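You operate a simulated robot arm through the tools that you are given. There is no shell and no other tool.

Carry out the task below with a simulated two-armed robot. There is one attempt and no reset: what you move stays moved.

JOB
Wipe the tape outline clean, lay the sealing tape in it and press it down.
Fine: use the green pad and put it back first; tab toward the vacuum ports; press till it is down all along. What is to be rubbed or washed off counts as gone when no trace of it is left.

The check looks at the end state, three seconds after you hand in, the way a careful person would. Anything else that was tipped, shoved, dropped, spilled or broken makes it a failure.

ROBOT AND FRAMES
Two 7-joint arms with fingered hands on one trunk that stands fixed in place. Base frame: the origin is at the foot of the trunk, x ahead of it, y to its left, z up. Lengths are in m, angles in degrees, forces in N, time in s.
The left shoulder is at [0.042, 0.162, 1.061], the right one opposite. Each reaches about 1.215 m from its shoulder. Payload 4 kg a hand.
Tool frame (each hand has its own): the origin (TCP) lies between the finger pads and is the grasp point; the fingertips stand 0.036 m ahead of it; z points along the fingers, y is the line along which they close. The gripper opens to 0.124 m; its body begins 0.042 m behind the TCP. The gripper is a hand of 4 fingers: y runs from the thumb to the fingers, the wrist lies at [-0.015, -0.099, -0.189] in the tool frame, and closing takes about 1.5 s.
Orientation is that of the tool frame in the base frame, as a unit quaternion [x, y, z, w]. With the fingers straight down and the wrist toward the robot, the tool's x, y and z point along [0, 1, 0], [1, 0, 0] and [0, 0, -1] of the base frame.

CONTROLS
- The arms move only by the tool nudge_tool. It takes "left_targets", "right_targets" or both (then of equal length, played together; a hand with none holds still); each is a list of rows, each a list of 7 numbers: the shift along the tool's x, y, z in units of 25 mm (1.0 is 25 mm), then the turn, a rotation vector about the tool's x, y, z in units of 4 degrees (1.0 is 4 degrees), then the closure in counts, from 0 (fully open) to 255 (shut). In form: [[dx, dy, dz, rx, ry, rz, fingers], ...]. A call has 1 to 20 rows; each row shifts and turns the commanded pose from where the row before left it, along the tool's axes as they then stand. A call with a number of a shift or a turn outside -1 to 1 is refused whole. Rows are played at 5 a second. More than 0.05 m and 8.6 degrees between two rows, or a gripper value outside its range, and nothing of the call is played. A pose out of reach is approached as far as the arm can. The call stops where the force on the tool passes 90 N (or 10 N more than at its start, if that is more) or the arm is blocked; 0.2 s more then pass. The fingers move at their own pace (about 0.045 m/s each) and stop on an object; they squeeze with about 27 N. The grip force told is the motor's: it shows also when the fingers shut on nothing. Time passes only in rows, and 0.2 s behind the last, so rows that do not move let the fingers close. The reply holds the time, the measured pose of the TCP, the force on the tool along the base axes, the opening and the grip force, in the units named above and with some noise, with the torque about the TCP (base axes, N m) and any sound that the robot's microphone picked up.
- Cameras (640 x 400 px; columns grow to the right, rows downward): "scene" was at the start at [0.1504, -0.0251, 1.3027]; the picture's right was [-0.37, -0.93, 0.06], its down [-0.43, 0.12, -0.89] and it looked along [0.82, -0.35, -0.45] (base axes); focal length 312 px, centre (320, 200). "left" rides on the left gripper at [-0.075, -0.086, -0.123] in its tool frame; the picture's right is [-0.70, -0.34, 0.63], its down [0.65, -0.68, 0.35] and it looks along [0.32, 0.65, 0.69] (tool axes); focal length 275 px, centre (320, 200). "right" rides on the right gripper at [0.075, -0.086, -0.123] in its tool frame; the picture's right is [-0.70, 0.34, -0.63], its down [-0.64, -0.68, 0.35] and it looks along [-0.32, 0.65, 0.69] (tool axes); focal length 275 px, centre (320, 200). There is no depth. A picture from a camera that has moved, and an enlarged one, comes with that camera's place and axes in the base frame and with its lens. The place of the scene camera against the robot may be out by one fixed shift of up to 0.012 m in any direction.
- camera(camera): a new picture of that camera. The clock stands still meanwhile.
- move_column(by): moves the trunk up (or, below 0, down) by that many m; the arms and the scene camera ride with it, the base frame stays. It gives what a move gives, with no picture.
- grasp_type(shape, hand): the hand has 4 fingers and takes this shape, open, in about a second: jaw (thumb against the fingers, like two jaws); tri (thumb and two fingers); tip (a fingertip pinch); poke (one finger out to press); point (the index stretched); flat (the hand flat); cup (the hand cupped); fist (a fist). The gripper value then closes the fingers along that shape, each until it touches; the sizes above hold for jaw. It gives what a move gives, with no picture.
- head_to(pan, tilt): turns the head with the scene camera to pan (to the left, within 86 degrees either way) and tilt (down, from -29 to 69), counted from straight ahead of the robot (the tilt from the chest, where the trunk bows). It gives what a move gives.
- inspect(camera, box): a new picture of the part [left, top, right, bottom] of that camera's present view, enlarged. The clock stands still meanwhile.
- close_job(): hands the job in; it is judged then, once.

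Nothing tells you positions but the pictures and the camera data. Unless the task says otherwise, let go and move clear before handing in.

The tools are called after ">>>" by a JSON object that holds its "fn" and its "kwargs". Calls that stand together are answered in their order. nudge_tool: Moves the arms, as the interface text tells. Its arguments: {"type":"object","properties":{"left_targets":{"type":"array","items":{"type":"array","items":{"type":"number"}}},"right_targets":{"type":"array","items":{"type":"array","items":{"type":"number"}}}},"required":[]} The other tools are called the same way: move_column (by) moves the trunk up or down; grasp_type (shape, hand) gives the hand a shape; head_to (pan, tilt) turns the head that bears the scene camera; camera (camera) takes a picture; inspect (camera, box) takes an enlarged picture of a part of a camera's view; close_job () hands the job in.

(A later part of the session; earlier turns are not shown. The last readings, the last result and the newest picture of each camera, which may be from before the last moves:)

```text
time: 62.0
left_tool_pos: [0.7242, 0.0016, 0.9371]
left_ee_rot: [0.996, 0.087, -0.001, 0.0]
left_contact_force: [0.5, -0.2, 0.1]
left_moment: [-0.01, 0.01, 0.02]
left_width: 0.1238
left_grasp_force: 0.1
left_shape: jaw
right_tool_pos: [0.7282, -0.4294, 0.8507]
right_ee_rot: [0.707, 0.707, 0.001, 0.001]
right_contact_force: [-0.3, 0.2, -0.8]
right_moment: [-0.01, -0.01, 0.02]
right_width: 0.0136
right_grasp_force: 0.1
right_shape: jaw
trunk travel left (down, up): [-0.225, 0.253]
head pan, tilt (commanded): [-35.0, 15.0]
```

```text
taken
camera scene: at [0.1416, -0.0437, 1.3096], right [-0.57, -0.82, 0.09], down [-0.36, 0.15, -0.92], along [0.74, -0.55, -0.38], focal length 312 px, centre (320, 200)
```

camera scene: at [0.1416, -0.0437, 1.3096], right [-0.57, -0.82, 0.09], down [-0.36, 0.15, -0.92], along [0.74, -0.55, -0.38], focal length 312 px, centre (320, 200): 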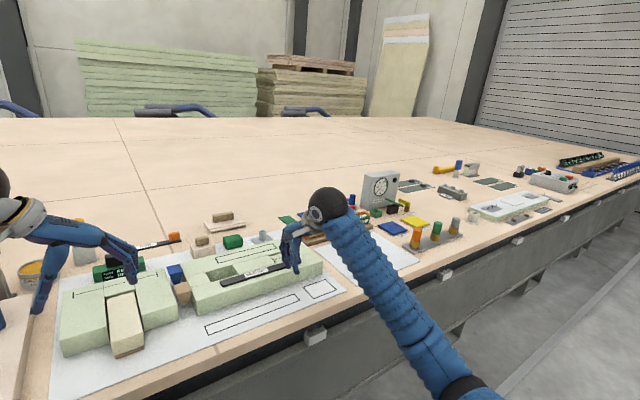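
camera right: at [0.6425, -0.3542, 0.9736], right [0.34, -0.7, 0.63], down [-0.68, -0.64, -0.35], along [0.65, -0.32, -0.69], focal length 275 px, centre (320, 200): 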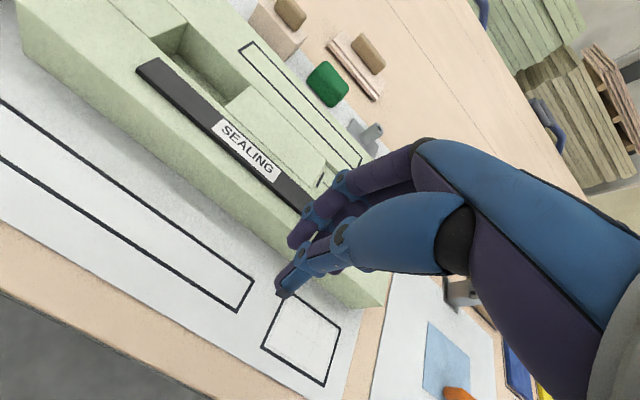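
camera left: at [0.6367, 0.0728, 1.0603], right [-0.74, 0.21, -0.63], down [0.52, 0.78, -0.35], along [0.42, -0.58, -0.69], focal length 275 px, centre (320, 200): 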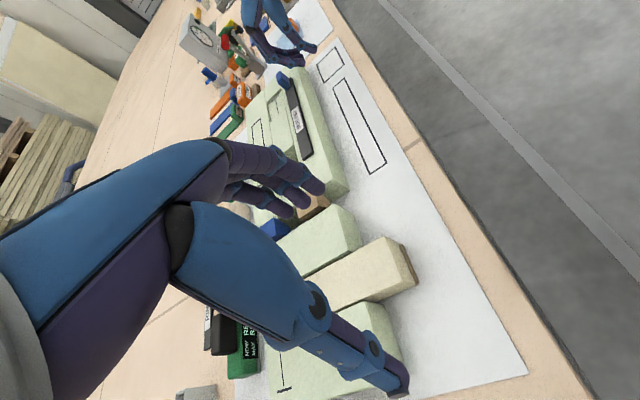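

>>> {"fn": "inspect", "kwargs": {"camera": "left", "box": [220, 0, 360, 110]}}

>>> {"fn": "inspect", "kwargs": {"camera": "right", "box": [240, 120, 420, 320]}}

```text
3.64 times, centred on (290, 55) of left
camera zoom: at [0.6367, 0.0728, 1.0603], right [-0.74, 0.21, -0.63], down [0.52, 0.78, -0.35], along [0.42, -0.58, -0.69], focal length 1001 px, centre (429, 727)
```

zoom: 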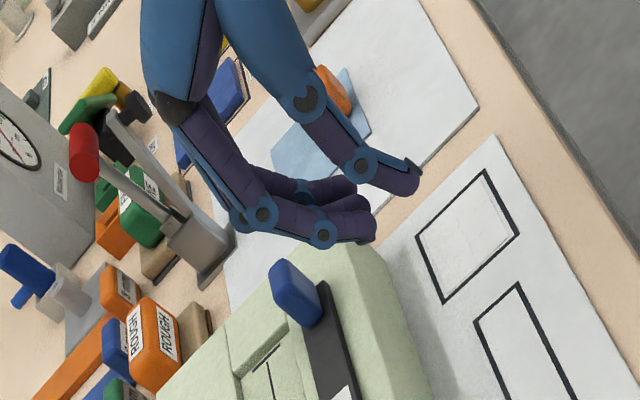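

```text
2.00 times, centred on (330, 220) of right
camera zoom: at [0.6425, -0.3542, 0.9736], right [0.34, -0.7, 0.63], down [-0.68, -0.64, -0.35], along [0.65, -0.32, -0.69], focal length 551 px, centre (300, 160)
```

zoom: 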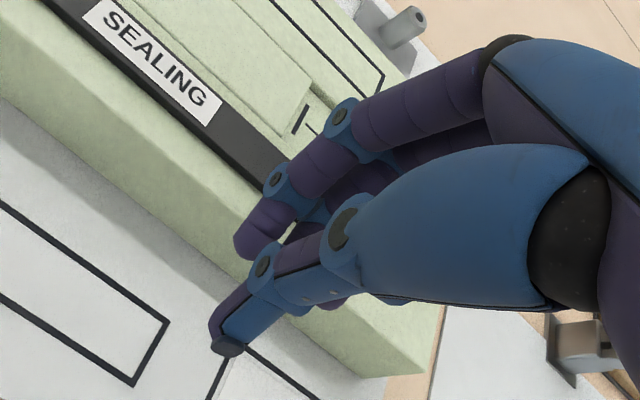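

The left view shows the far fingers bulge about 5–6 cm toward the foam, while thumb and hand width are slim. So I'll grip the tab with the hand turned 90° again (closing along y, over the 30 mm length of the tab). Raising and turning the right hand first.

>>> {"fn": "nudge_tool", "kwargs": {"right_targets": [[0, 0, -0.8, 0, 0, 0, 180], [0, 0, -0.8, 0, 0, 0, 150], [0, 0, -0.8, 0, 0, 0, 130], [0, 0, -0.8, 0, 0, 0, 130], [0, 0, 0, 0, 0, -1, 130], [0, 0, 0, 0, 0, -1, 130], [0, 0, 0, 0, 0, -1, 130], [0, 0, 0, 0, 0, -1, 130], [0, 0, 0, 0, 0, -1, 130], [0, 0, 0, 0, 0, -1, 130], [0, 0, 0, 0, 0, -1, 130], [0, 0, 0, 0, 0, -1, 130], [0, 0, 0, 0, 0, -1, 130], [0, 0, 0, 0, 0, -1, 130], [0, 0, 0, 0, 0, -1, 130], [0, 0, 0, 0, 0, -1, 130], [0, 0, 0, 0, 0, -1, 130], [0, 0, 0, 0, 0, -1, 130], [0, 0, 0, 0, 0, -1, 130], [0, 0, 0, 0, 0, -1, 130]]}}

>>> {"fn": "nudge_tool", "kwargs": {"right_targets": [[0, 0, 0, 0, 0, -1, 130], [0, 0, 0, 0, 0, -1, 130], [0, 0, 0, 0, 0, -1, 130], [0, 0, 0, 0, 0, -1, 130], [0, 0, 0, 0, 0, -1, 130], [0, 0, 0, 0, 0, -1, 130], [0, 0, 0, 0, 0, -0.5, 130], [-0.76, -0.5, 0, 0, 0, 0, 130], [-0.76, -0.5, 0, 0, 0, 0, 130], [-0.76, -0.5, 0, 0, 0, 0, 130], [-0.76, -0.5, 0, 0, 0, 0, 130], [0, 0, 0, 0, 0, 0, 130]]}}

>>> {"fn": "camera", "kwargs": {"camera": "right"}}

>>> {"fn": "camera", "kwargs": {"camera": "left"}}

>>> {"fn": "inspect", "kwargs": {"camera": "scene", "box": [180, 200, 340, 310]}}

```text
time: 66.2
left_tool_pos: [0.7259, 0.0016, 0.9371]
left_ee_rot: [0.996, 0.088, 0.0, 0.0]
left_contact_force: [0.6, 0.0, 0.0]
left_moment: [-0.01, 0.02, 0.0]
left_width: 0.1237
left_grasp_force: 0.1
left_shape: jaw
right_tool_pos: [0.7287, -0.4306, 0.9316]
right_ee_rot: [0.224, 0.975, 0.0, 0.0]
right_contact_force: [0.0, -0.1, 0.7]
right_moment: [-0.03, -0.01, -0.03]
right_width: 0.0605
right_grasp_force: 0.0
right_shape: jaw
trunk travel left (down, up): [-0.225, 0.253]
head pan, tilt (commanded): [-35.0, 15.0]
```

```text
time: 68.8
left_tool_pos: [0.7239, 0.0016, 0.9365]
left_ee_rot: [0.996, 0.087, 0.0, 0.0]
left_contact_force: [-0.4, -1.0, -1.3]
left_moment: [0.02, 0.01, 0.02]
left_width: 0.1237
left_grasp_force: 0.0
left_shape: jaw
right_tool_pos: [0.805, -0.481, 0.9315]
right_ee_rot: [0.001, 1.0, 0.0, -0.001]
right_contact_force: [0.2, 0.4, 0.0]
right_moment: [0.0, -0.01, 0.02]
right_width: 0.0605
right_grasp_force: 0.0
right_shape: jaw
trunk travel left (down, up): [-0.225, 0.253]
head pan, tilt (commanded): [-35.0, 15.0]
```

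```text
taken
camera right: at [0.7291, -0.5656, 1.0544], right [0.7, 0.34, 0.63], down [0.64, -0.68, -0.35], along [0.32, 0.65, -0.69], focal length 275 px, centre (320, 200)
```

right: 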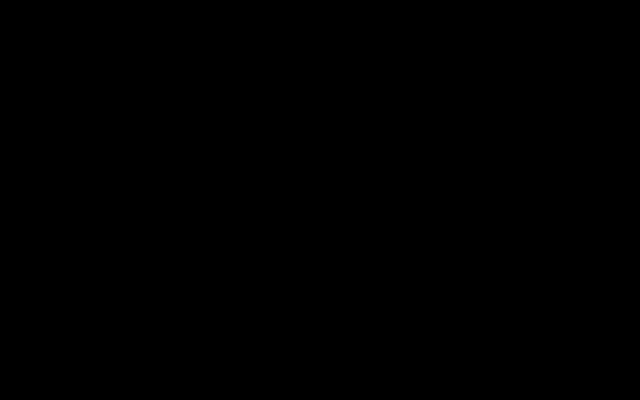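

```text
taken
camera left: at [0.6365, 0.0728, 1.0605], right [-0.74, 0.21, -0.63], down [0.52, 0.78, -0.35], along [0.42, -0.58, -0.69], focal length 275 px, centre (320, 200)
```

left: 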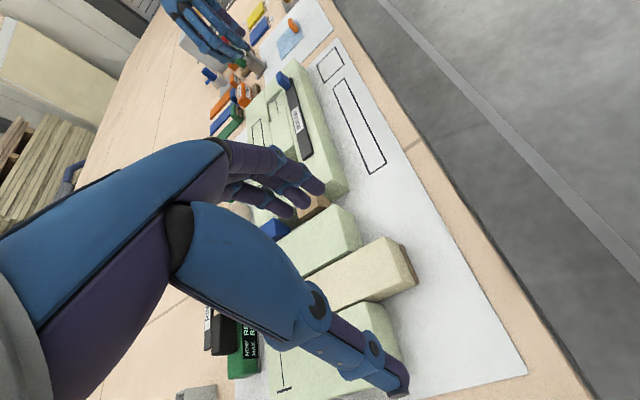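

```text
3.64 times, centred on (260, 255) of scene
camera zoom: at [0.1413, -0.0437, 1.3097], right [-0.57, -0.82, 0.09], down [-0.36, 0.15, -0.92], along [0.74, -0.55, -0.38], focal length 1134 px, centre (538, 0)
```

zoom: 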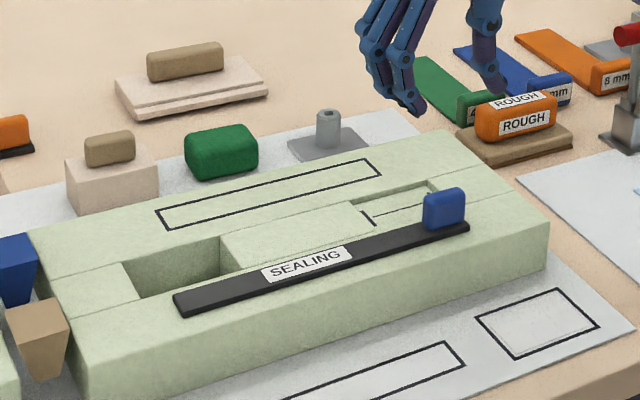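

>>> {"fn": "inspect", "kwargs": {"camera": "left", "box": [220, 0, 340, 110]}}

>>> {"fn": "head_to", "kwargs": {"pan": -38, "tilt": 30}}

>>> {"fn": "camera", "kwargs": {"camera": "scene"}}

```text
3.64 times, centred on (280, 55) of left
camera zoom: at [0.6365, 0.0728, 1.0605], right [-0.74, 0.21, -0.63], down [0.52, 0.78, -0.35], along [0.42, -0.58, -0.69], focal length 1001 px, centre (466, 727)
```

zoom: 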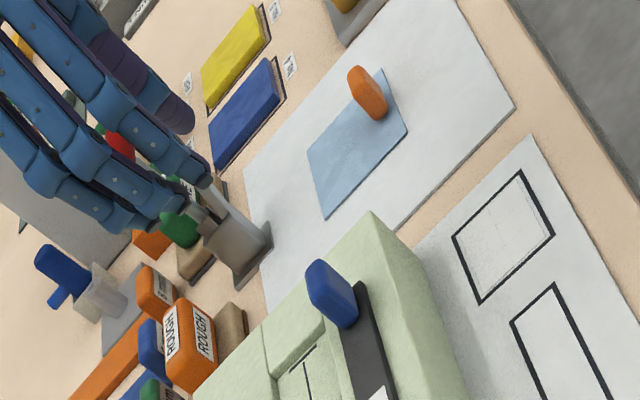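

```text
time: 69.6
left_tool_pos: [0.7247, 0.0018, 0.9363]
left_ee_rot: [0.996, 0.087, 0.0, 0.0]
left_contact_force: [0.0, -0.2, -0.4]
left_moment: [-0.01, -0.03, -0.01]
left_width: 0.124
left_grasp_force: 0.2
left_shape: jaw
right_tool_pos: [0.805, -0.4809, 0.9325]
right_ee_rot: [0.0, 1.0, 0.0, 0.0]
right_contact_force: [0.0, -0.1, 0.3]
right_moment: [-0.03, 0.01, 0.01]
right_width: 0.0606
right_grasp_force: 0.1
right_shape: jaw
trunk travel left (down, up): [-0.225, 0.253]
head pan, tilt (commanded): [-38.0, 30.0]
```

```text
taken
camera scene: at [0.1326, -0.0458, 1.2866], right [-0.61, -0.79, 0.09], down [-0.52, 0.31, -0.8], along [0.6, -0.53, -0.6], focal length 312 px, centre (320, 200)
```

scene: 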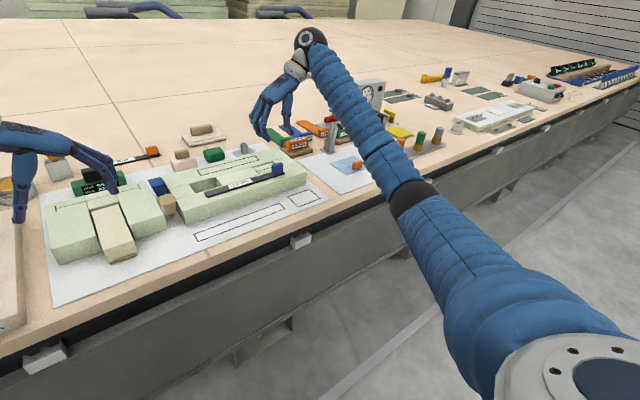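

>>> {"fn": "nudge_tool", "kwargs": {"right_targets": [[0, 0, 0.9, 0, 0, 0, 130], [0, 0, 0.9, 0, 0, 0, 130], [0, 0, 0.7, 0, 0, 0, 130], [0, 0, 0, 0, 0, 0, 130]]}}

>>> {"fn": "inspect", "kwargs": {"camera": "left", "box": [220, 20, 340, 130]}}

>>> {"fn": "inspect", "kwargs": {"camera": "scene", "box": [200, 120, 320, 200]}}

>>> {"fn": "camera", "kwargs": {"camera": "right"}}

```text
time: 70.6
left_tool_pos: [0.7244, 0.0011, 0.9372]
left_ee_rot: [0.996, 0.088, 0.0, -0.001]
left_contact_force: [-0.2, -0.4, -0.9]
left_moment: [-0.01, -0.02, 0.02]
left_width: 0.1235
left_grasp_force: 0.0
left_shape: jaw
right_tool_pos: [0.8058, -0.4815, 0.8698]
right_ee_rot: [0.0, 1.0, 0.0, 0.0]
right_contact_force: [0.1, 0.1, 0.0]
right_moment: [0.01, 0.0, 0.02]
right_width: 0.0604
right_grasp_force: 0.0
right_shape: jaw
trunk travel left (down, up): [-0.225, 0.253]
head pan, tilt (commanded): [-38.0, 30.0]
```

```text
3.64 times, centred on (280, 75) of left
camera zoom: at [0.6365, 0.073, 1.0607], right [-0.74, 0.21, -0.63], down [0.52, 0.78, -0.35], along [0.42, -0.58, -0.69], focal length 1001 px, centre (466, 654)
```

zoom: 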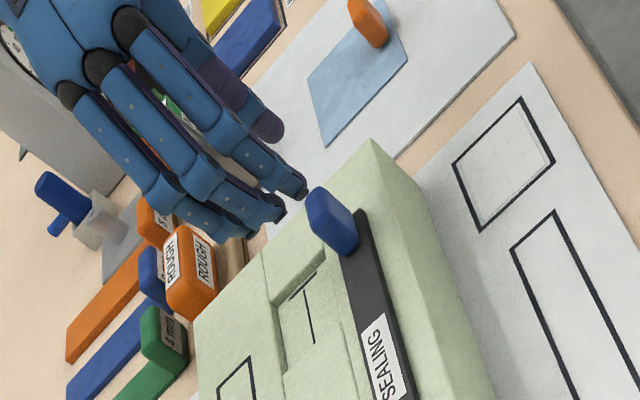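

```text
5.00 times, centred on (260, 160) of scene
camera zoom: at [0.1323, -0.0456, 1.2866], right [-0.61, -0.79, 0.09], down [-0.52, 0.31, -0.8], along [0.6, -0.53, -0.6], focal length 1559 px, centre (620, 400)
```

zoom: 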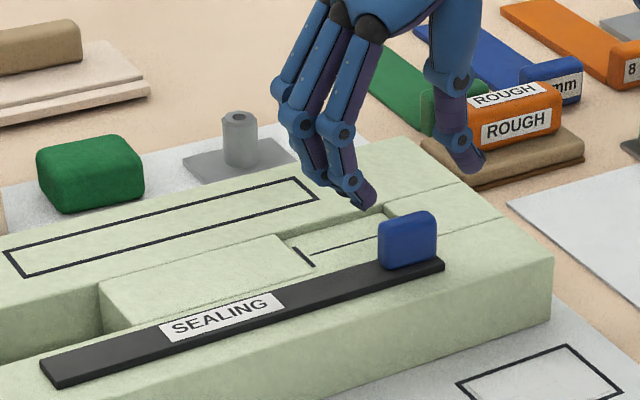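

```text
taken
camera right: at [0.7292, -0.5663, 0.9922], right [0.7, 0.34, 0.63], down [0.64, -0.68, -0.35], along [0.32, 0.65, -0.69], focal length 275 px, centre (320, 200)
```

right: 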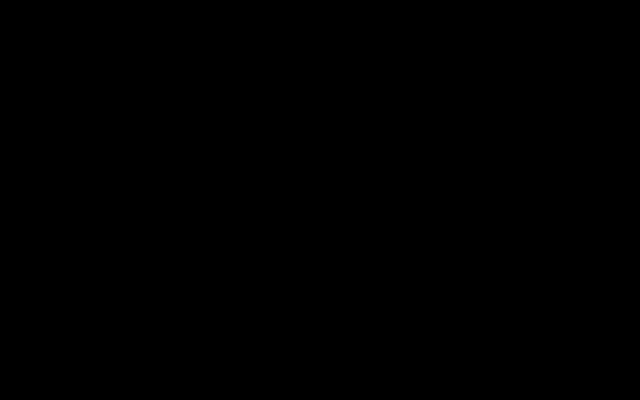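

Alignment looks right: index and middle finger line up with the tab's left face, the thumb with its right face. Descending around the tab.

>>> {"fn": "nudge_tool", "kwargs": {"right_targets": [[0, 0, 0.7, 0, 0, 0, 130], [0, 0, 0.6, 0, 0, 0, 130], [0, 0, 0.4, 0, 0, 0, 130], [0, 0, 0, 0, 0, 0, 130]]}}

>>> {"fn": "inspect", "kwargs": {"camera": "left", "box": [250, 40, 340, 110]}}

>>> {"fn": "inspect", "kwargs": {"camera": "scene", "box": [230, 130, 320, 190]}}

```text
time: 71.6
left_tool_pos: [0.7249, 0.0014, 0.9367]
left_ee_rot: [0.996, 0.088, 0.0, 0.001]
left_contact_force: [0.1, 0.7, -0.7]
left_moment: [0.03, 0.0, 0.0]
left_width: 0.1238
left_grasp_force: 0.0
left_shape: jaw
right_tool_pos: [0.8037, -0.4806, 0.8265]
right_ee_rot: [0.0, 1.0, 0.0, -0.001]
right_contact_force: [-0.3, 0.8, -0.5]
right_moment: [0.0, 0.0, 0.01]
right_width: 0.0606
right_grasp_force: 0.0
right_shape: jaw
trunk travel left (down, up): [-0.225, 0.253]
head pan, tilt (commanded): [-38.0, 30.0]
```

```text
5.71 times, centred on (295, 75) of left
camera zoom: at [0.6365, 0.0729, 1.0606], right [-0.74, 0.21, -0.63], down [0.52, 0.78, -0.35], along [0.42, -0.58, -0.69], focal length 1573 px, centre (463, 914)
```

zoom: 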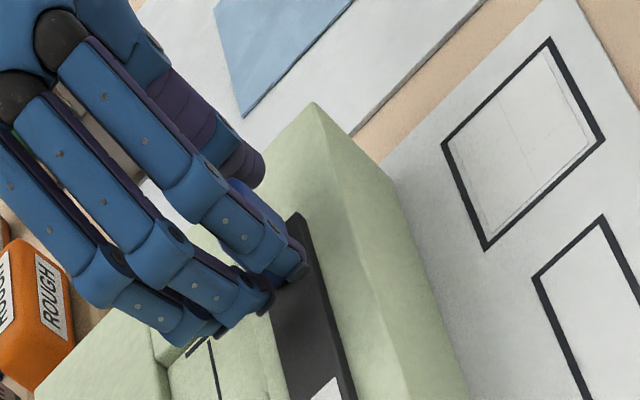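

```text
6.67 times, centred on (275, 160) of scene
camera zoom: at [0.1324, -0.0457, 1.2866], right [-0.61, -0.79, 0.09], down [-0.52, 0.31, -0.8], along [0.6, -0.53, -0.6], focal length 2079 px, centre (620, 467)
```

zoom: 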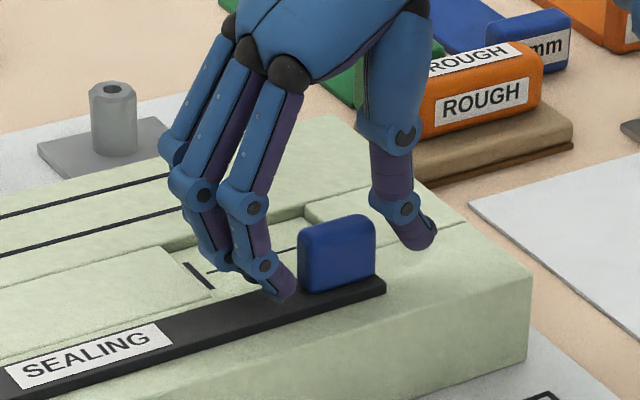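

I'll shift 4 mm to centre the tab between thumb and fingers, then close.

>>> {"fn": "nudge_tool", "kwargs": {"right_targets": [[0, 0.16, 0, 0, 0, 0, 130], [0, 0, 0, 0, 0, 0, 150], [0, 0, 0, 0, 0, 0, 170], [0, 0, 0, 0, 0, 0, 190], [0, 0, 0, 0, 0, 0, 210], [0, 0, 0, 0, 0, 0, 225], [0, 0, 0, 0, 0, 0, 225], [0, 0, 0, 0, 0, 0, 225], [0, 0, 0, 0, 0, 0, 225]]}}

>>> {"fn": "inspect", "kwargs": {"camera": "left", "box": [250, 40, 340, 110]}}

>>> {"fn": "inspect", "kwargs": {"camera": "scene", "box": [200, 130, 320, 210]}}

```text
time: 73.6
left_tool_pos: [0.726, 0.0011, 0.9378]
left_ee_rot: [0.996, 0.087, 0.0, 0.0]
left_contact_force: [-0.1, 0.3, 0.3]
left_moment: [-0.02, 0.0, 0.02]
left_width: 0.1237
left_grasp_force: 0.0
left_shape: jaw
right_tool_pos: [0.8049, -0.4769, 0.8267]
right_ee_rot: [0.0, 1.0, 0.0, 0.001]
right_contact_force: [-1.2, -1.7, 3.9]
right_moment: [0.48, -0.05, 0.15]
right_width: 0.0276
right_grasp_force: 26.8
right_shape: jaw
trunk travel left (down, up): [-0.225, 0.253]
head pan, tilt (commanded): [-38.0, 30.0]
```

```text
5.71 times, centred on (295, 75) of left
camera zoom: at [0.6363, 0.0729, 1.0607], right [-0.74, 0.21, -0.63], down [0.52, 0.78, -0.35], along [0.42, -0.58, -0.69], focal length 1573 px, centre (463, 914)
```

zoom: 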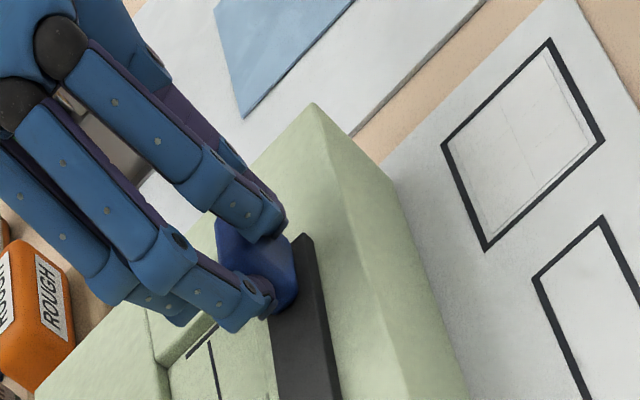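

```text
5.00 times, centred on (260, 170) of scene
camera zoom: at [0.1321, -0.0457, 1.2866], right [-0.61, -0.79, 0.09], down [-0.52, 0.31, -0.8], along [0.6, -0.53, -0.6], focal length 1559 px, centre (620, 350)
```

zoom: 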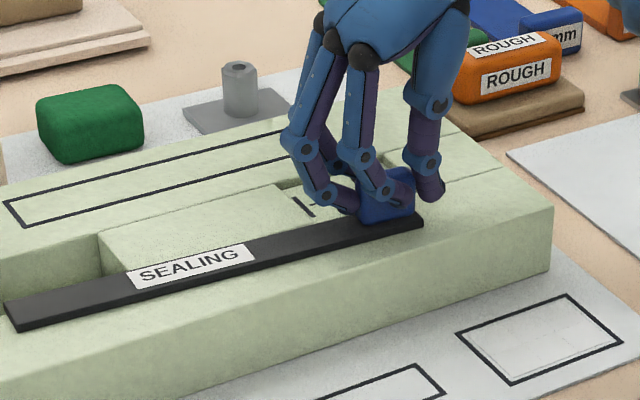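

The tab is gripped (27 N, 27.6 mm). I'll lift a few centimetres and see how the tape hangs.

>>> {"fn": "nudge_tool", "kwargs": {"right_targets": [[0, 0, -0.4, 0, 0, 0, 235], [0, 0, -0.6, 0, 0, 0, 235], [0, 0, -0.6, 0, 0, 0, 235], [0, 0, -0.6, 0, 0, 0, 235], [0, 0, 0, 0, 0, 0, 235]]}}

>>> {"fn": "camera", "kwargs": {"camera": "left"}}

>>> {"fn": "inspect", "kwargs": {"camera": "scene", "box": [160, 110, 340, 230]}}

>>> {"fn": "inspect", "kwargs": {"camera": "left", "box": [230, 20, 350, 170]}}

```text
time: 74.8
left_tool_pos: [0.725, 0.001, 0.9368]
left_ee_rot: [0.996, 0.087, 0.0, 0.0]
left_contact_force: [0.5, 0.2, 0.2]
left_moment: [0.01, 0.01, -0.02]
left_width: 0.1236
left_grasp_force: 0.1
left_shape: jaw
right_tool_pos: [0.8039, -0.4767, 0.8801]
right_ee_rot: [0.001, 1.0, 0.001, -0.001]
right_contact_force: [-0.3, 0.2, -0.3]
right_moment: [-0.01, 0.03, 0.02]
right_width: 0.0221
right_grasp_force: 26.9
right_shape: jaw
trunk travel left (down, up): [-0.225, 0.253]
head pan, tilt (commanded): [-38.0, 30.0]
```

```text
taken
camera left: at [0.6367, 0.0727, 1.0603], right [-0.74, 0.21, -0.63], down [0.52, 0.78, -0.35], along [0.42, -0.58, -0.69], focal length 275 px, centre (320, 200)
```

left: 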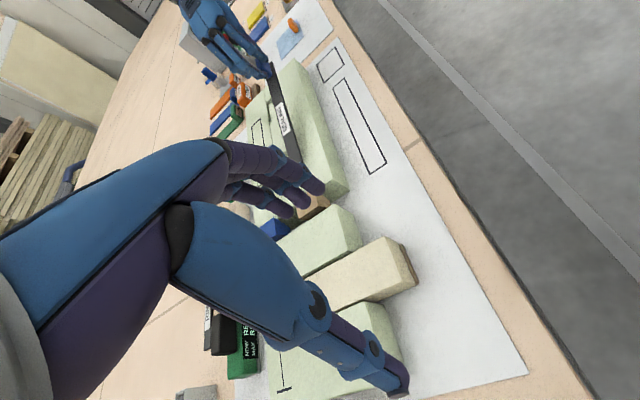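

```text
3.33 times, centred on (250, 170) of scene
camera zoom: at [0.1327, -0.0459, 1.2865], right [-0.61, -0.79, 0.09], down [-0.52, 0.31, -0.8], along [0.6, -0.53, -0.6], focal length 1039 px, centre (553, 300)
```

zoom: 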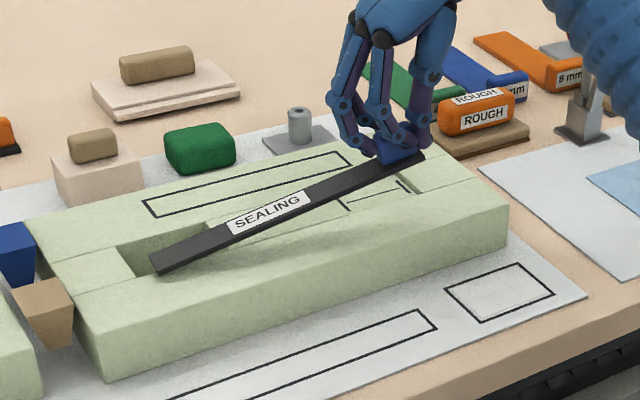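

```text
2.67 times, centred on (290, 95) of left
camera zoom: at [0.6367, 0.0727, 1.0603], right [-0.74, 0.21, -0.63], down [0.52, 0.78, -0.35], along [0.42, -0.58, -0.69], focal length 734 px, centre (400, 480)
```

zoom: 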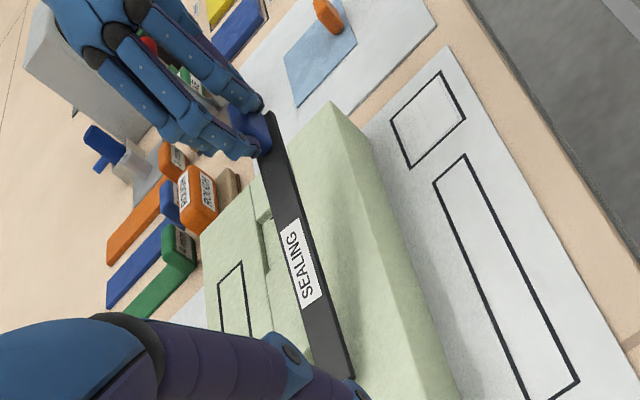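

The tape pivots in this grip (its left end droops onto the foam). I'll set it back down gently and take a better grip across the tab's thickness instead.

>>> {"fn": "nudge_tool", "kwargs": {"right_targets": [[0, 0, 0.6, 0, 0, 0, 235], [0, 0, 0.6, 0, 0, 0, 235], [0, 0, 0.5, 0, 0, 0, 235], [0, 0, 0.2, 0, 0, 0, 235], [0, 0, 0, 0, 0, 0, 235]]}}

>>> {"fn": "inspect", "kwargs": {"camera": "scene", "box": [160, 110, 340, 230]}}

>>> {"fn": "inspect", "kwargs": {"camera": "left", "box": [230, 20, 350, 170]}}

```text
time: 76.0
left_tool_pos: [0.7242, 0.0009, 0.9376]
left_ee_rot: [0.996, 0.088, 0.0, 0.0]
left_contact_force: [0.7, 0.3, -0.5]
left_moment: [-0.03, -0.02, 0.03]
left_width: 0.1237
left_grasp_force: 0.1
left_shape: jaw
right_tool_pos: [0.8034, -0.4763, 0.8332]
right_ee_rot: [0.0, 1.0, 0.0, 0.0]
right_contact_force: [-0.7, -0.6, 2.1]
right_moment: [0.6, -0.06, 0.07]
right_width: 0.0253
right_grasp_force: 27.3
right_shape: jaw
trunk travel left (down, up): [-0.225, 0.253]
head pan, tilt (commanded): [-38.0, 30.0]
```

```text
3.33 times, centred on (250, 170) of scene
camera zoom: at [0.1324, -0.0458, 1.2866], right [-0.61, -0.79, 0.09], down [-0.52, 0.31, -0.8], along [0.6, -0.53, -0.6], focal length 1039 px, centre (553, 300)
```

zoom: 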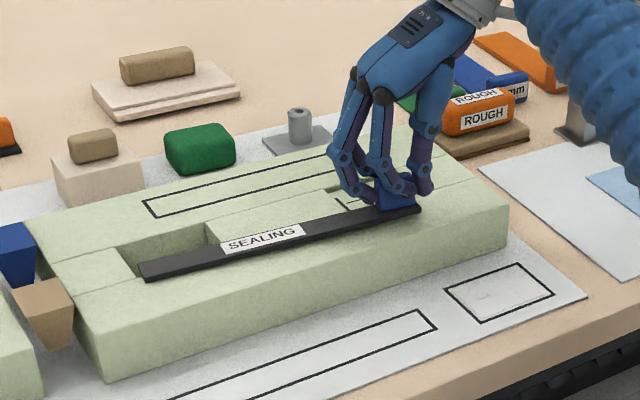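

```text
2.67 times, centred on (290, 95) of left
camera zoom: at [0.6365, 0.0728, 1.0606], right [-0.74, 0.21, -0.63], down [0.52, 0.78, -0.35], along [0.42, -0.58, -0.69], focal length 734 px, centre (400, 480)
```

zoom: 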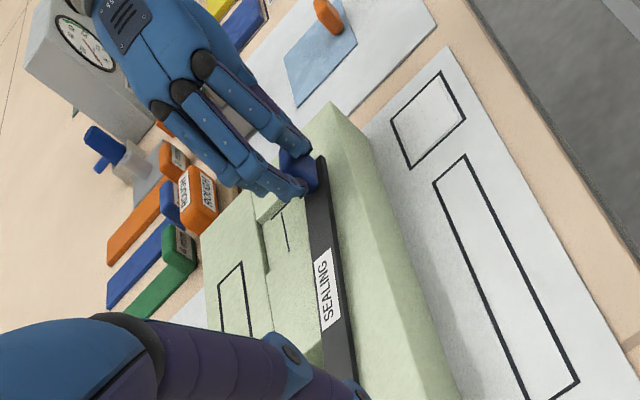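

>>> {"fn": "nudge_tool", "kwargs": {"right_targets": [[0, 0, 0.15, 0, 0, 0, 235], [0, 0, 0.1, 0, 0, 0, 220], [0, 0, 0, 0, 0, 0, 190], [0, 0, 0, 0, 0, 0, 160], [0, 0, 0, 0, 0, 0, 130], [0, 0, 0, 0, 0, 0, 130], [0, 0, 0, 0, 0, 0, 130]]}}

>>> {"fn": "inspect", "kwargs": {"camera": "scene", "box": [160, 110, 340, 230]}}

>>> {"fn": "inspect", "kwargs": {"camera": "left", "box": [230, 20, 350, 170]}}

```text
time: 77.6
left_tool_pos: [0.7263, 0.0017, 0.9375]
left_ee_rot: [0.996, 0.087, 0.0, 0.001]
left_contact_force: [0.2, -0.4, 0.1]
left_moment: [0.0, 0.02, -0.02]
left_width: 0.1241
left_grasp_force: 0.0
left_shape: jaw
right_tool_pos: [0.8032, -0.4764, 0.828]
right_ee_rot: [0.0, 1.0, 0.0, 0.0]
right_contact_force: [0.1, -0.2, 0.4]
right_moment: [-0.02, -0.03, 0.02]
right_width: 0.0606
right_grasp_force: 0.1
right_shape: jaw
trunk travel left (down, up): [-0.225, 0.253]
head pan, tilt (commanded): [-38.0, 30.0]
```

```text
3.33 times, centred on (250, 170) of scene
camera zoom: at [0.1326, -0.0458, 1.2865], right [-0.61, -0.79, 0.09], down [-0.52, 0.31, -0.8], along [0.6, -0.53, -0.6], focal length 1039 px, centre (553, 300)
```

zoom: 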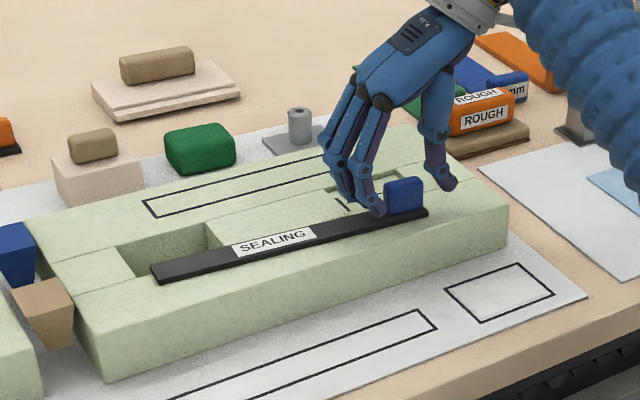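

```text
2.67 times, centred on (290, 95) of left
camera zoom: at [0.6366, 0.0729, 1.0605], right [-0.74, 0.21, -0.63], down [0.52, 0.78, -0.35], along [0.42, -0.58, -0.69], focal length 734 px, centre (400, 480)
```

zoom: 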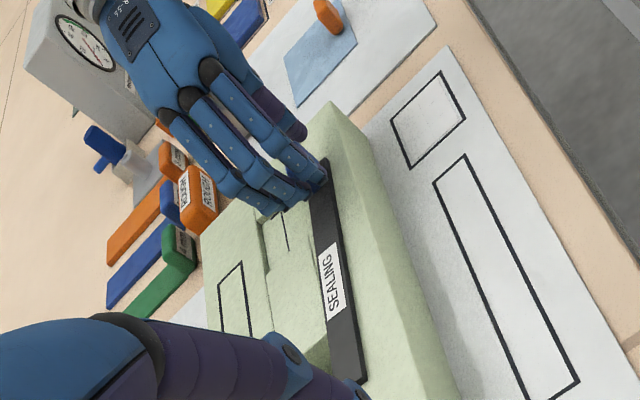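

The tape is flat on the foam again. I'll raise, turn the hand back to wrist-toward-robot, and tilt it about 16° back so the fingers will clear the foam at laying.

>>> {"fn": "nudge_tool", "kwargs": {"right_targets": [[0, 0, -0.6, 0, 0, 0, 130], [0, 0, -1, 0, 0, 0, 130], [0, 0, -1, 0, 0, 0, 130], [0, 0, -1, 0, 0, 0, 130], [0, 0, -1, 0, 0, 0, 130], [0, 0, -0.4, 0, 0, 1, 130], [0, 0, 0, 0, 0, 1, 130], [0, 0, 0, 0, 0, 1, 130], [0, 0, 0, 0, 0, 1, 130], [0, 0, 0, 0, 0, 1, 130], [0, 0, 0, 0, 0, 1, 130], [0, 0, 0, 0, 0, 1, 130], [0, 0, 0, 0, 0, 1, 130], [0, 0, 0, 0, 0, 1, 130], [0, 0, 0, 0, 0, 1, 130], [0, 0, 0, 0, 0, 1, 130], [0, 0, 0, 0, 0, 1, 130], [0, 0, 0, 0, 0, 1, 130], [0, 0, 0, 0, 0, 1, 130], [0, 0, 0, 0, 0, 1, 130]]}}

>>> {"fn": "nudge_tool", "kwargs": {"right_targets": [[0, 0, 0, 0, 0, 1, 130], [0, 0, 0, 0, 0, 1, 130], [0, 0, 0, 0, 0, 1, 130], [0, 0, 0, 0, 0, 1, 130], [0, 0, 0, 0, 0, 1, 130], [0, 0, 0, 0, 0, 1, 130], [0, 0, 0, 0, 0, 1, 130], [0, 0, 0, 0, 0, 0.5, 130], [0, 0, 0, -1, 0, 0, 130], [0, 0, 0, -1, 0, 0, 130], [0, 0, 0, -1, 0, 0, 130], [0, 0, 0, -1, 0, 0, 130], [0, 0, 0, 0, 0, 0, 130]]}}

>>> {"fn": "camera", "kwargs": {"camera": "right"}}

>>> {"fn": "camera", "kwargs": {"camera": "left"}}

>>> {"fn": "inspect", "kwargs": {"camera": "scene", "box": [160, 110, 340, 230]}}

```text
time: 81.8
left_tool_pos: [0.7257, 0.0021, 0.9375]
left_ee_rot: [0.996, 0.087, 0.0, 0.001]
left_contact_force: [-0.8, 0.8, 0.0]
left_moment: [0.0, 0.03, 0.03]
left_width: 0.1239
left_grasp_force: 0.1
left_shape: jaw
right_tool_pos: [0.805, -0.4777, 0.9534]
right_ee_rot: [0.501, 0.866, 0.0, -0.001]
right_contact_force: [0.0, -0.5, -0.5]
right_moment: [0.01, -0.03, -0.01]
right_width: 0.0605
right_grasp_force: 0.0
right_shape: jaw
trunk travel left (down, up): [-0.225, 0.253]
head pan, tilt (commanded): [-38.0, 30.0]
```

```text
time: 84.6
left_tool_pos: [0.7245, 0.0017, 0.9388]
left_ee_rot: [0.996, 0.087, 0.0, 0.0]
left_contact_force: [-1.1, 0.6, -0.8]
left_moment: [-0.02, 0.03, -0.01]
left_width: 0.1237
left_grasp_force: 0.0
left_shape: jaw
right_tool_pos: [0.8039, -0.4774, 0.9535]
right_ee_rot: [0.701, 0.7, 0.098, 0.099]
right_contact_force: [0.6, -0.2, 0.3]
right_moment: [0.03, 0.02, -0.01]
right_width: 0.0605
right_grasp_force: 0.1
right_shape: jaw
trunk travel left (down, up): [-0.225, 0.253]
head pan, tilt (commanded): [-38.0, 30.0]
```

```text
taken
camera right: at [0.687, -0.4018, 1.0476], right [0.15, -0.7, 0.7], down [-0.56, -0.64, -0.52], along [0.81, -0.32, -0.49], focal length 275 px, centre (320, 200)
```

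right: 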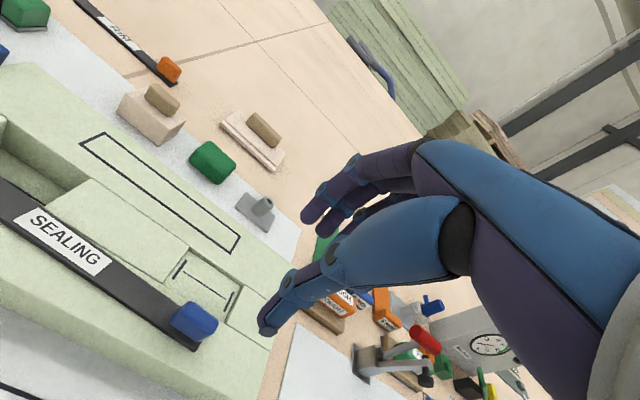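

```text
taken
camera left: at [0.6366, 0.0729, 1.0605], right [-0.74, 0.21, -0.63], down [0.52, 0.78, -0.35], along [0.42, -0.58, -0.69], focal length 275 px, centre (320, 200)
```

left: 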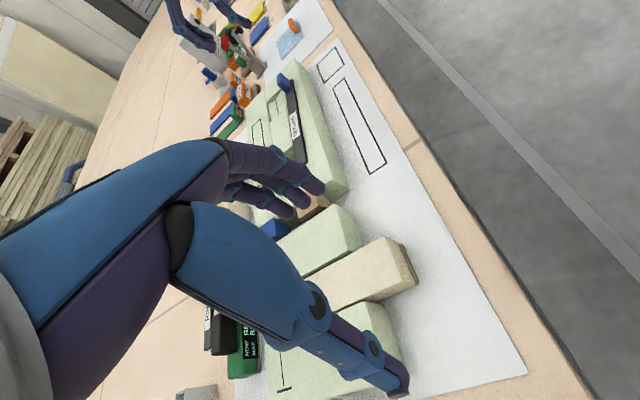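

```text
3.33 times, centred on (250, 170) of scene
camera zoom: at [0.1326, -0.0457, 1.2866], right [-0.61, -0.79, 0.09], down [-0.52, 0.31, -0.8], along [0.6, -0.53, -0.6], focal length 1039 px, centre (553, 300)
```

zoom: 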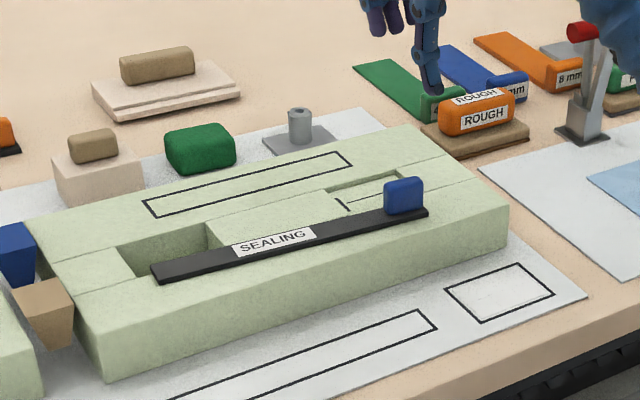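

>>> {"fn": "inspect", "kwargs": {"camera": "right", "box": [130, 260, 250, 360]}}

>>> {"fn": "inspect", "kwargs": {"camera": "left", "box": [250, 60, 350, 180]}}

```text
4.00 times, centred on (190, 310) of right
camera zoom: at [0.687, -0.4018, 1.0476], right [0.15, -0.7, 0.7], down [-0.56, -0.64, -0.52], along [0.81, -0.32, -0.49], focal length 1101 px, centre (840, -240)
```

zoom: 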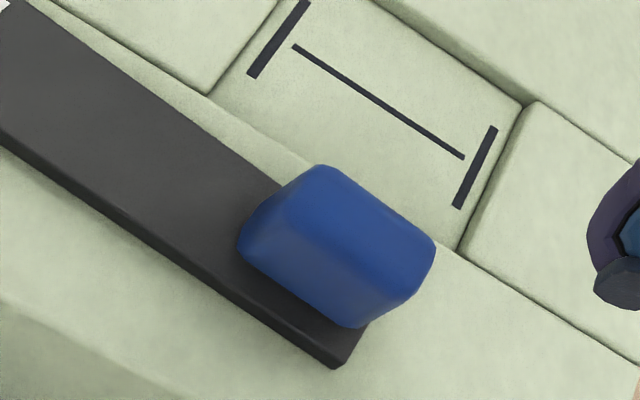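

```text
3.33 times, centred on (300, 120) of left
camera zoom: at [0.6366, 0.0729, 1.0605], right [-0.74, 0.21, -0.63], down [0.52, 0.78, -0.35], along [0.42, -0.58, -0.69], focal length 918 px, centre (387, 467)
```

zoom: 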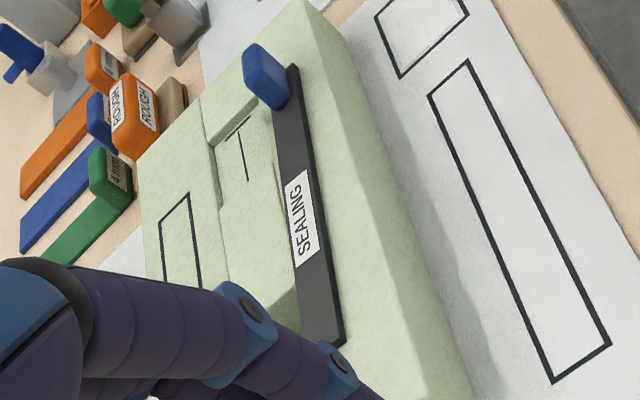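

The tab is now at x 0.804–0.8155, y −0.457 to −0.489. I'll approach with the tilted hand and a 35 mm opening, stopping just above the tab first.

>>> {"fn": "nudge_tool", "kwargs": {"right_targets": [[0.095, -0.2915, 0.889, 0, 0, 0, 183], [0.095, -0.2915, 0.889, 0, 0, 0, 183], [0.095, -0.2915, 0.889, 0, 0, 0, 183], [0.095, -0.2915, 0.889, 0, 0, 0, 183], [0, 0, 0, 0, 0, 0, 183]]}}

>>> {"fn": "inspect", "kwargs": {"camera": "left", "box": [240, 30, 340, 110]}}

>>> {"fn": "inspect", "kwargs": {"camera": "scene", "box": [220, 120, 320, 190]}}

>>> {"fn": "camera", "kwargs": {"camera": "right"}}

```text
time: 85.8
left_tool_pos: [0.7237, 0.0011, 0.9383]
left_ee_rot: [0.996, 0.087, 0.0, -0.001]
left_contact_force: [-0.3, -0.4, 0.2]
left_moment: [0.03, 0.03, 0.01]
left_width: 0.1236
left_grasp_force: 0.1
left_shape: jaw
right_tool_pos: [0.8006, -0.4671, 0.8607]
right_ee_rot: [0.702, 0.699, 0.098, 0.099]
right_contact_force: [-0.1, -0.2, 0.0]
right_moment: [0.0, 0.03, 0.01]
right_width: 0.0355
right_grasp_force: 0.0
right_shape: jaw
trunk travel left (down, up): [-0.225, 0.253]
head pan, tilt (commanded): [-38.0, 30.0]
```

```text
5.00 times, centred on (290, 70) of left
camera zoom: at [0.6365, 0.0729, 1.0606], right [-0.74, 0.21, -0.63], down [0.52, 0.78, -0.35], along [0.42, -0.58, -0.69], focal length 1376 px, centre (470, 850)
```

zoom: 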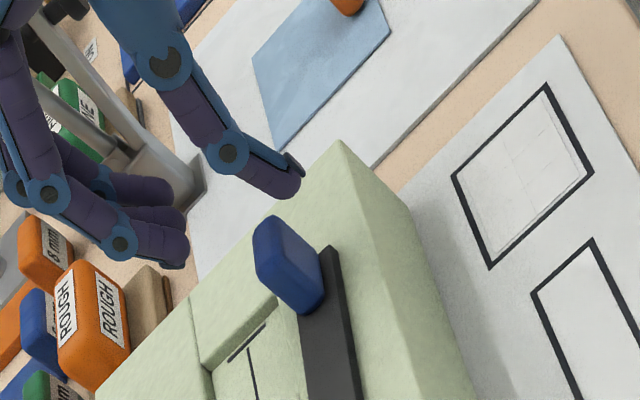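

```text
5.71 times, centred on (270, 155) of scene
camera zoom: at [0.1324, -0.0457, 1.2866], right [-0.61, -0.79, 0.09], down [-0.52, 0.31, -0.8], along [0.6, -0.53, -0.6], focal length 1782 px, centre (606, 457)
```

zoom: 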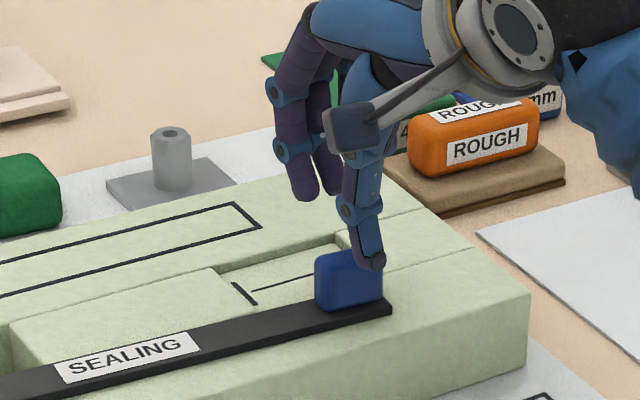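

```text
taken
camera right: at [0.6828, -0.3919, 0.955], right [0.15, -0.7, 0.7], down [-0.56, -0.64, -0.52], along [0.81, -0.32, -0.49], focal length 275 px, centre (320, 200)
```

right: 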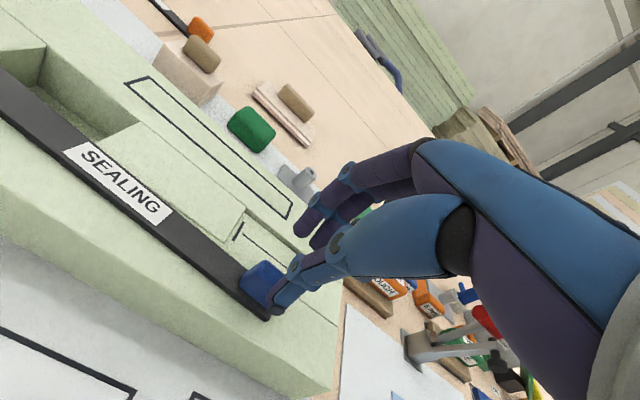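

>>> {"fn": "inspect", "kwargs": {"camera": "right", "box": [220, 240, 340, 340]}}

```text
4.00 times, centred on (280, 290) of right
camera zoom: at [0.6828, -0.3919, 0.955], right [0.15, -0.7, 0.7], down [-0.56, -0.64, -0.52], along [0.81, -0.32, -0.49], focal length 1101 px, centre (480, -160)
```

zoom: 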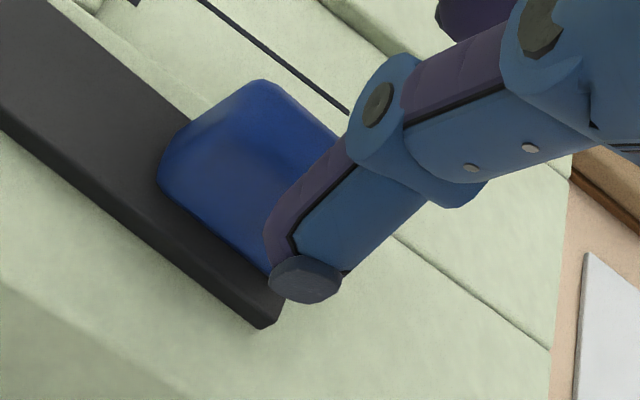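

Two right-camera views agree on the tab position, and the thumb lines up with its middle. Descending around it.

>>> {"fn": "nudge_tool", "kwargs": {"right_targets": [[0, -0.13, 0.45, 0, 0, 0, 183], [0, -0.13, 0.45, 0, 0, 0, 183], [0, -0.1, 0.35, 0, 0, 0, 183], [0, 0, 0, 0, 0, 0, 183]]}}

>>> {"fn": "inspect", "kwargs": {"camera": "left", "box": [240, 30, 340, 110]}}

>>> {"fn": "inspect", "kwargs": {"camera": "scene", "box": [220, 120, 320, 190]}}

>>> {"fn": "inspect", "kwargs": {"camera": "right", "box": [220, 220, 340, 340]}}

```text
time: 86.8
left_tool_pos: [0.7242, 0.0006, 0.9366]
left_ee_rot: [0.996, 0.087, -0.001, 0.0]
left_contact_force: [-0.4, 0.0, 0.2]
left_moment: [0.0, 0.0, -0.02]
left_width: 0.1234
left_grasp_force: 0.0
left_shape: jaw
right_tool_pos: [0.8015, -0.4673, 0.8286]
right_ee_rot: [0.7, 0.7, 0.098, 0.098]
right_contact_force: [-0.3, 0.9, 0.1]
right_moment: [-0.03, -0.02, -0.02]
right_width: 0.0352
right_grasp_force: 0.0
right_shape: jaw
trunk travel left (down, up): [-0.225, 0.253]
head pan, tilt (commanded): [-38.0, 30.0]
```

```text
5.00 times, centred on (290, 70) of left
camera zoom: at [0.6365, 0.0729, 1.0606], right [-0.74, 0.21, -0.63], down [0.52, 0.78, -0.35], along [0.42, -0.58, -0.69], focal length 1376 px, centre (470, 850)
```

zoom: 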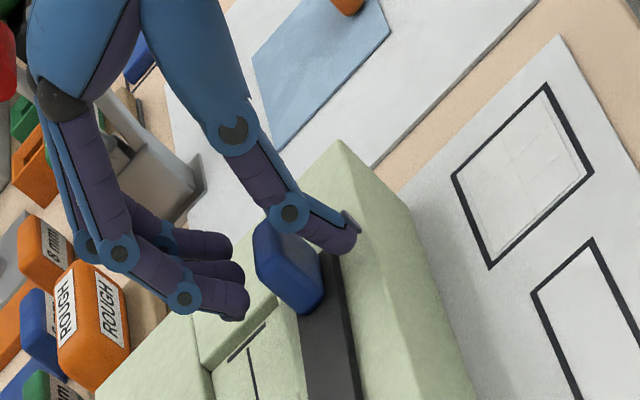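

```text
5.71 times, centred on (270, 155) of scene
camera zoom: at [0.1324, -0.0457, 1.2866], right [-0.61, -0.79, 0.09], down [-0.52, 0.31, -0.8], along [0.6, -0.53, -0.6], focal length 1782 px, centre (606, 457)
```

zoom: 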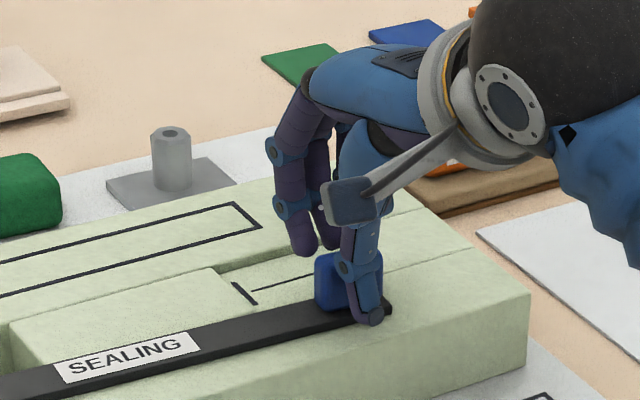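

```text
3.33 times, centred on (280, 280) of right
camera zoom: at [0.6838, -0.3915, 0.9221], right [0.15, -0.7, 0.7], down [-0.56, -0.64, -0.52], along [0.81, -0.32, -0.49], focal length 918 px, centre (453, -67)
```

zoom: 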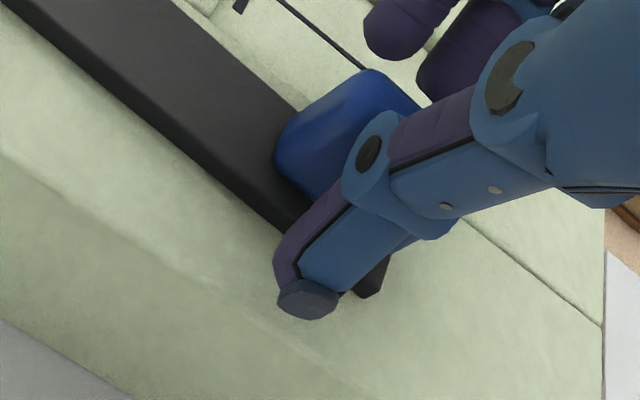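

Gap to the thumb is about 10 mm smaller than to the fingers, so I'll shift 5 mm toward the robot and close.

>>> {"fn": "nudge_tool", "kwargs": {"right_targets": [[0, -0.19, -0.055, 0, 0, 0, 183], [0, 0, 0, 0, 0, 0, 200], [0, 0, 0, 0, 0, 0, 215], [0, 0, 0, 0, 0, 0, 230], [0, 0, 0, 0, 0, 0, 245], [0, 0, 0, 0, 0, 0, 250], [0, 0, 0, 0, 0, 0, 250], [0, 0, 0, 0, 0, 0, 250]]}}

>>> {"fn": "inspect", "kwargs": {"camera": "left", "box": [240, 30, 340, 110]}}

>>> {"fn": "inspect", "kwargs": {"camera": "scene", "box": [160, 110, 340, 230]}}

>>> {"fn": "inspect", "kwargs": {"camera": "right", "box": [220, 220, 340, 340]}}

```text
time: 88.6
left_tool_pos: [0.7252, 0.001, 0.9376]
left_ee_rot: [0.996, 0.086, 0.0, 0.0]
left_contact_force: [0.8, -0.7, -0.5]
left_moment: [-0.01, 0.02, 0.01]
left_width: 0.1238
left_grasp_force: 0.1
left_shape: jaw
right_tool_pos: [0.7959, -0.4683, 0.8282]
right_ee_rot: [0.701, 0.699, 0.099, 0.098]
right_contact_force: [-0.7, -0.6, -0.7]
right_moment: [-0.02, 0.02, 0.03]
right_width: 0.0137
right_grasp_force: 26.6
right_shape: jaw
trunk travel left (down, up): [-0.225, 0.253]
head pan, tilt (commanded): [-38.0, 30.0]
```

```text
5.00 times, centred on (290, 70) of left
camera zoom: at [0.6366, 0.0728, 1.0605], right [-0.74, 0.21, -0.63], down [0.52, 0.78, -0.35], along [0.42, -0.58, -0.69], focal length 1376 px, centre (470, 850)
```

zoom: 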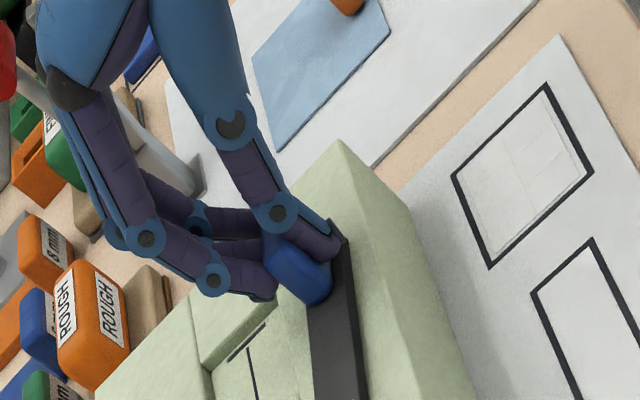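

```text
3.33 times, centred on (250, 170) of scene
camera zoom: at [0.1325, -0.0458, 1.2865], right [-0.61, -0.79, 0.09], down [-0.52, 0.31, -0.8], along [0.6, -0.53, -0.6], focal length 1039 px, centre (553, 300)
```

zoom: 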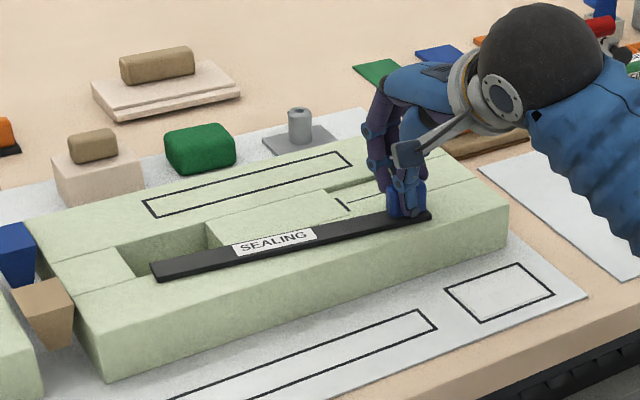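

```text
3.33 times, centred on (280, 280) of right
camera zoom: at [0.6783, -0.3917, 0.9219], right [0.15, -0.7, 0.7], down [-0.56, -0.64, -0.52], along [0.81, -0.32, -0.49], focal length 918 px, centre (453, -67)
```

zoom: 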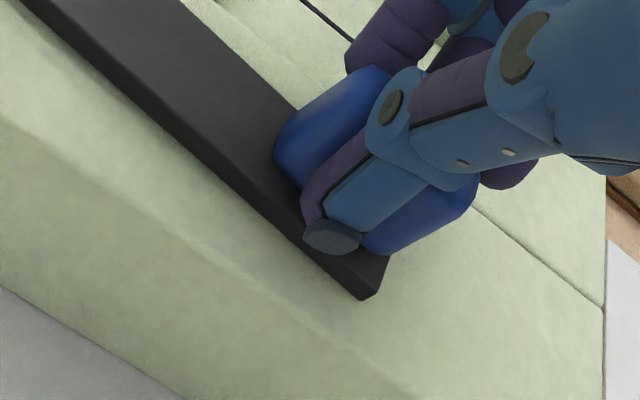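

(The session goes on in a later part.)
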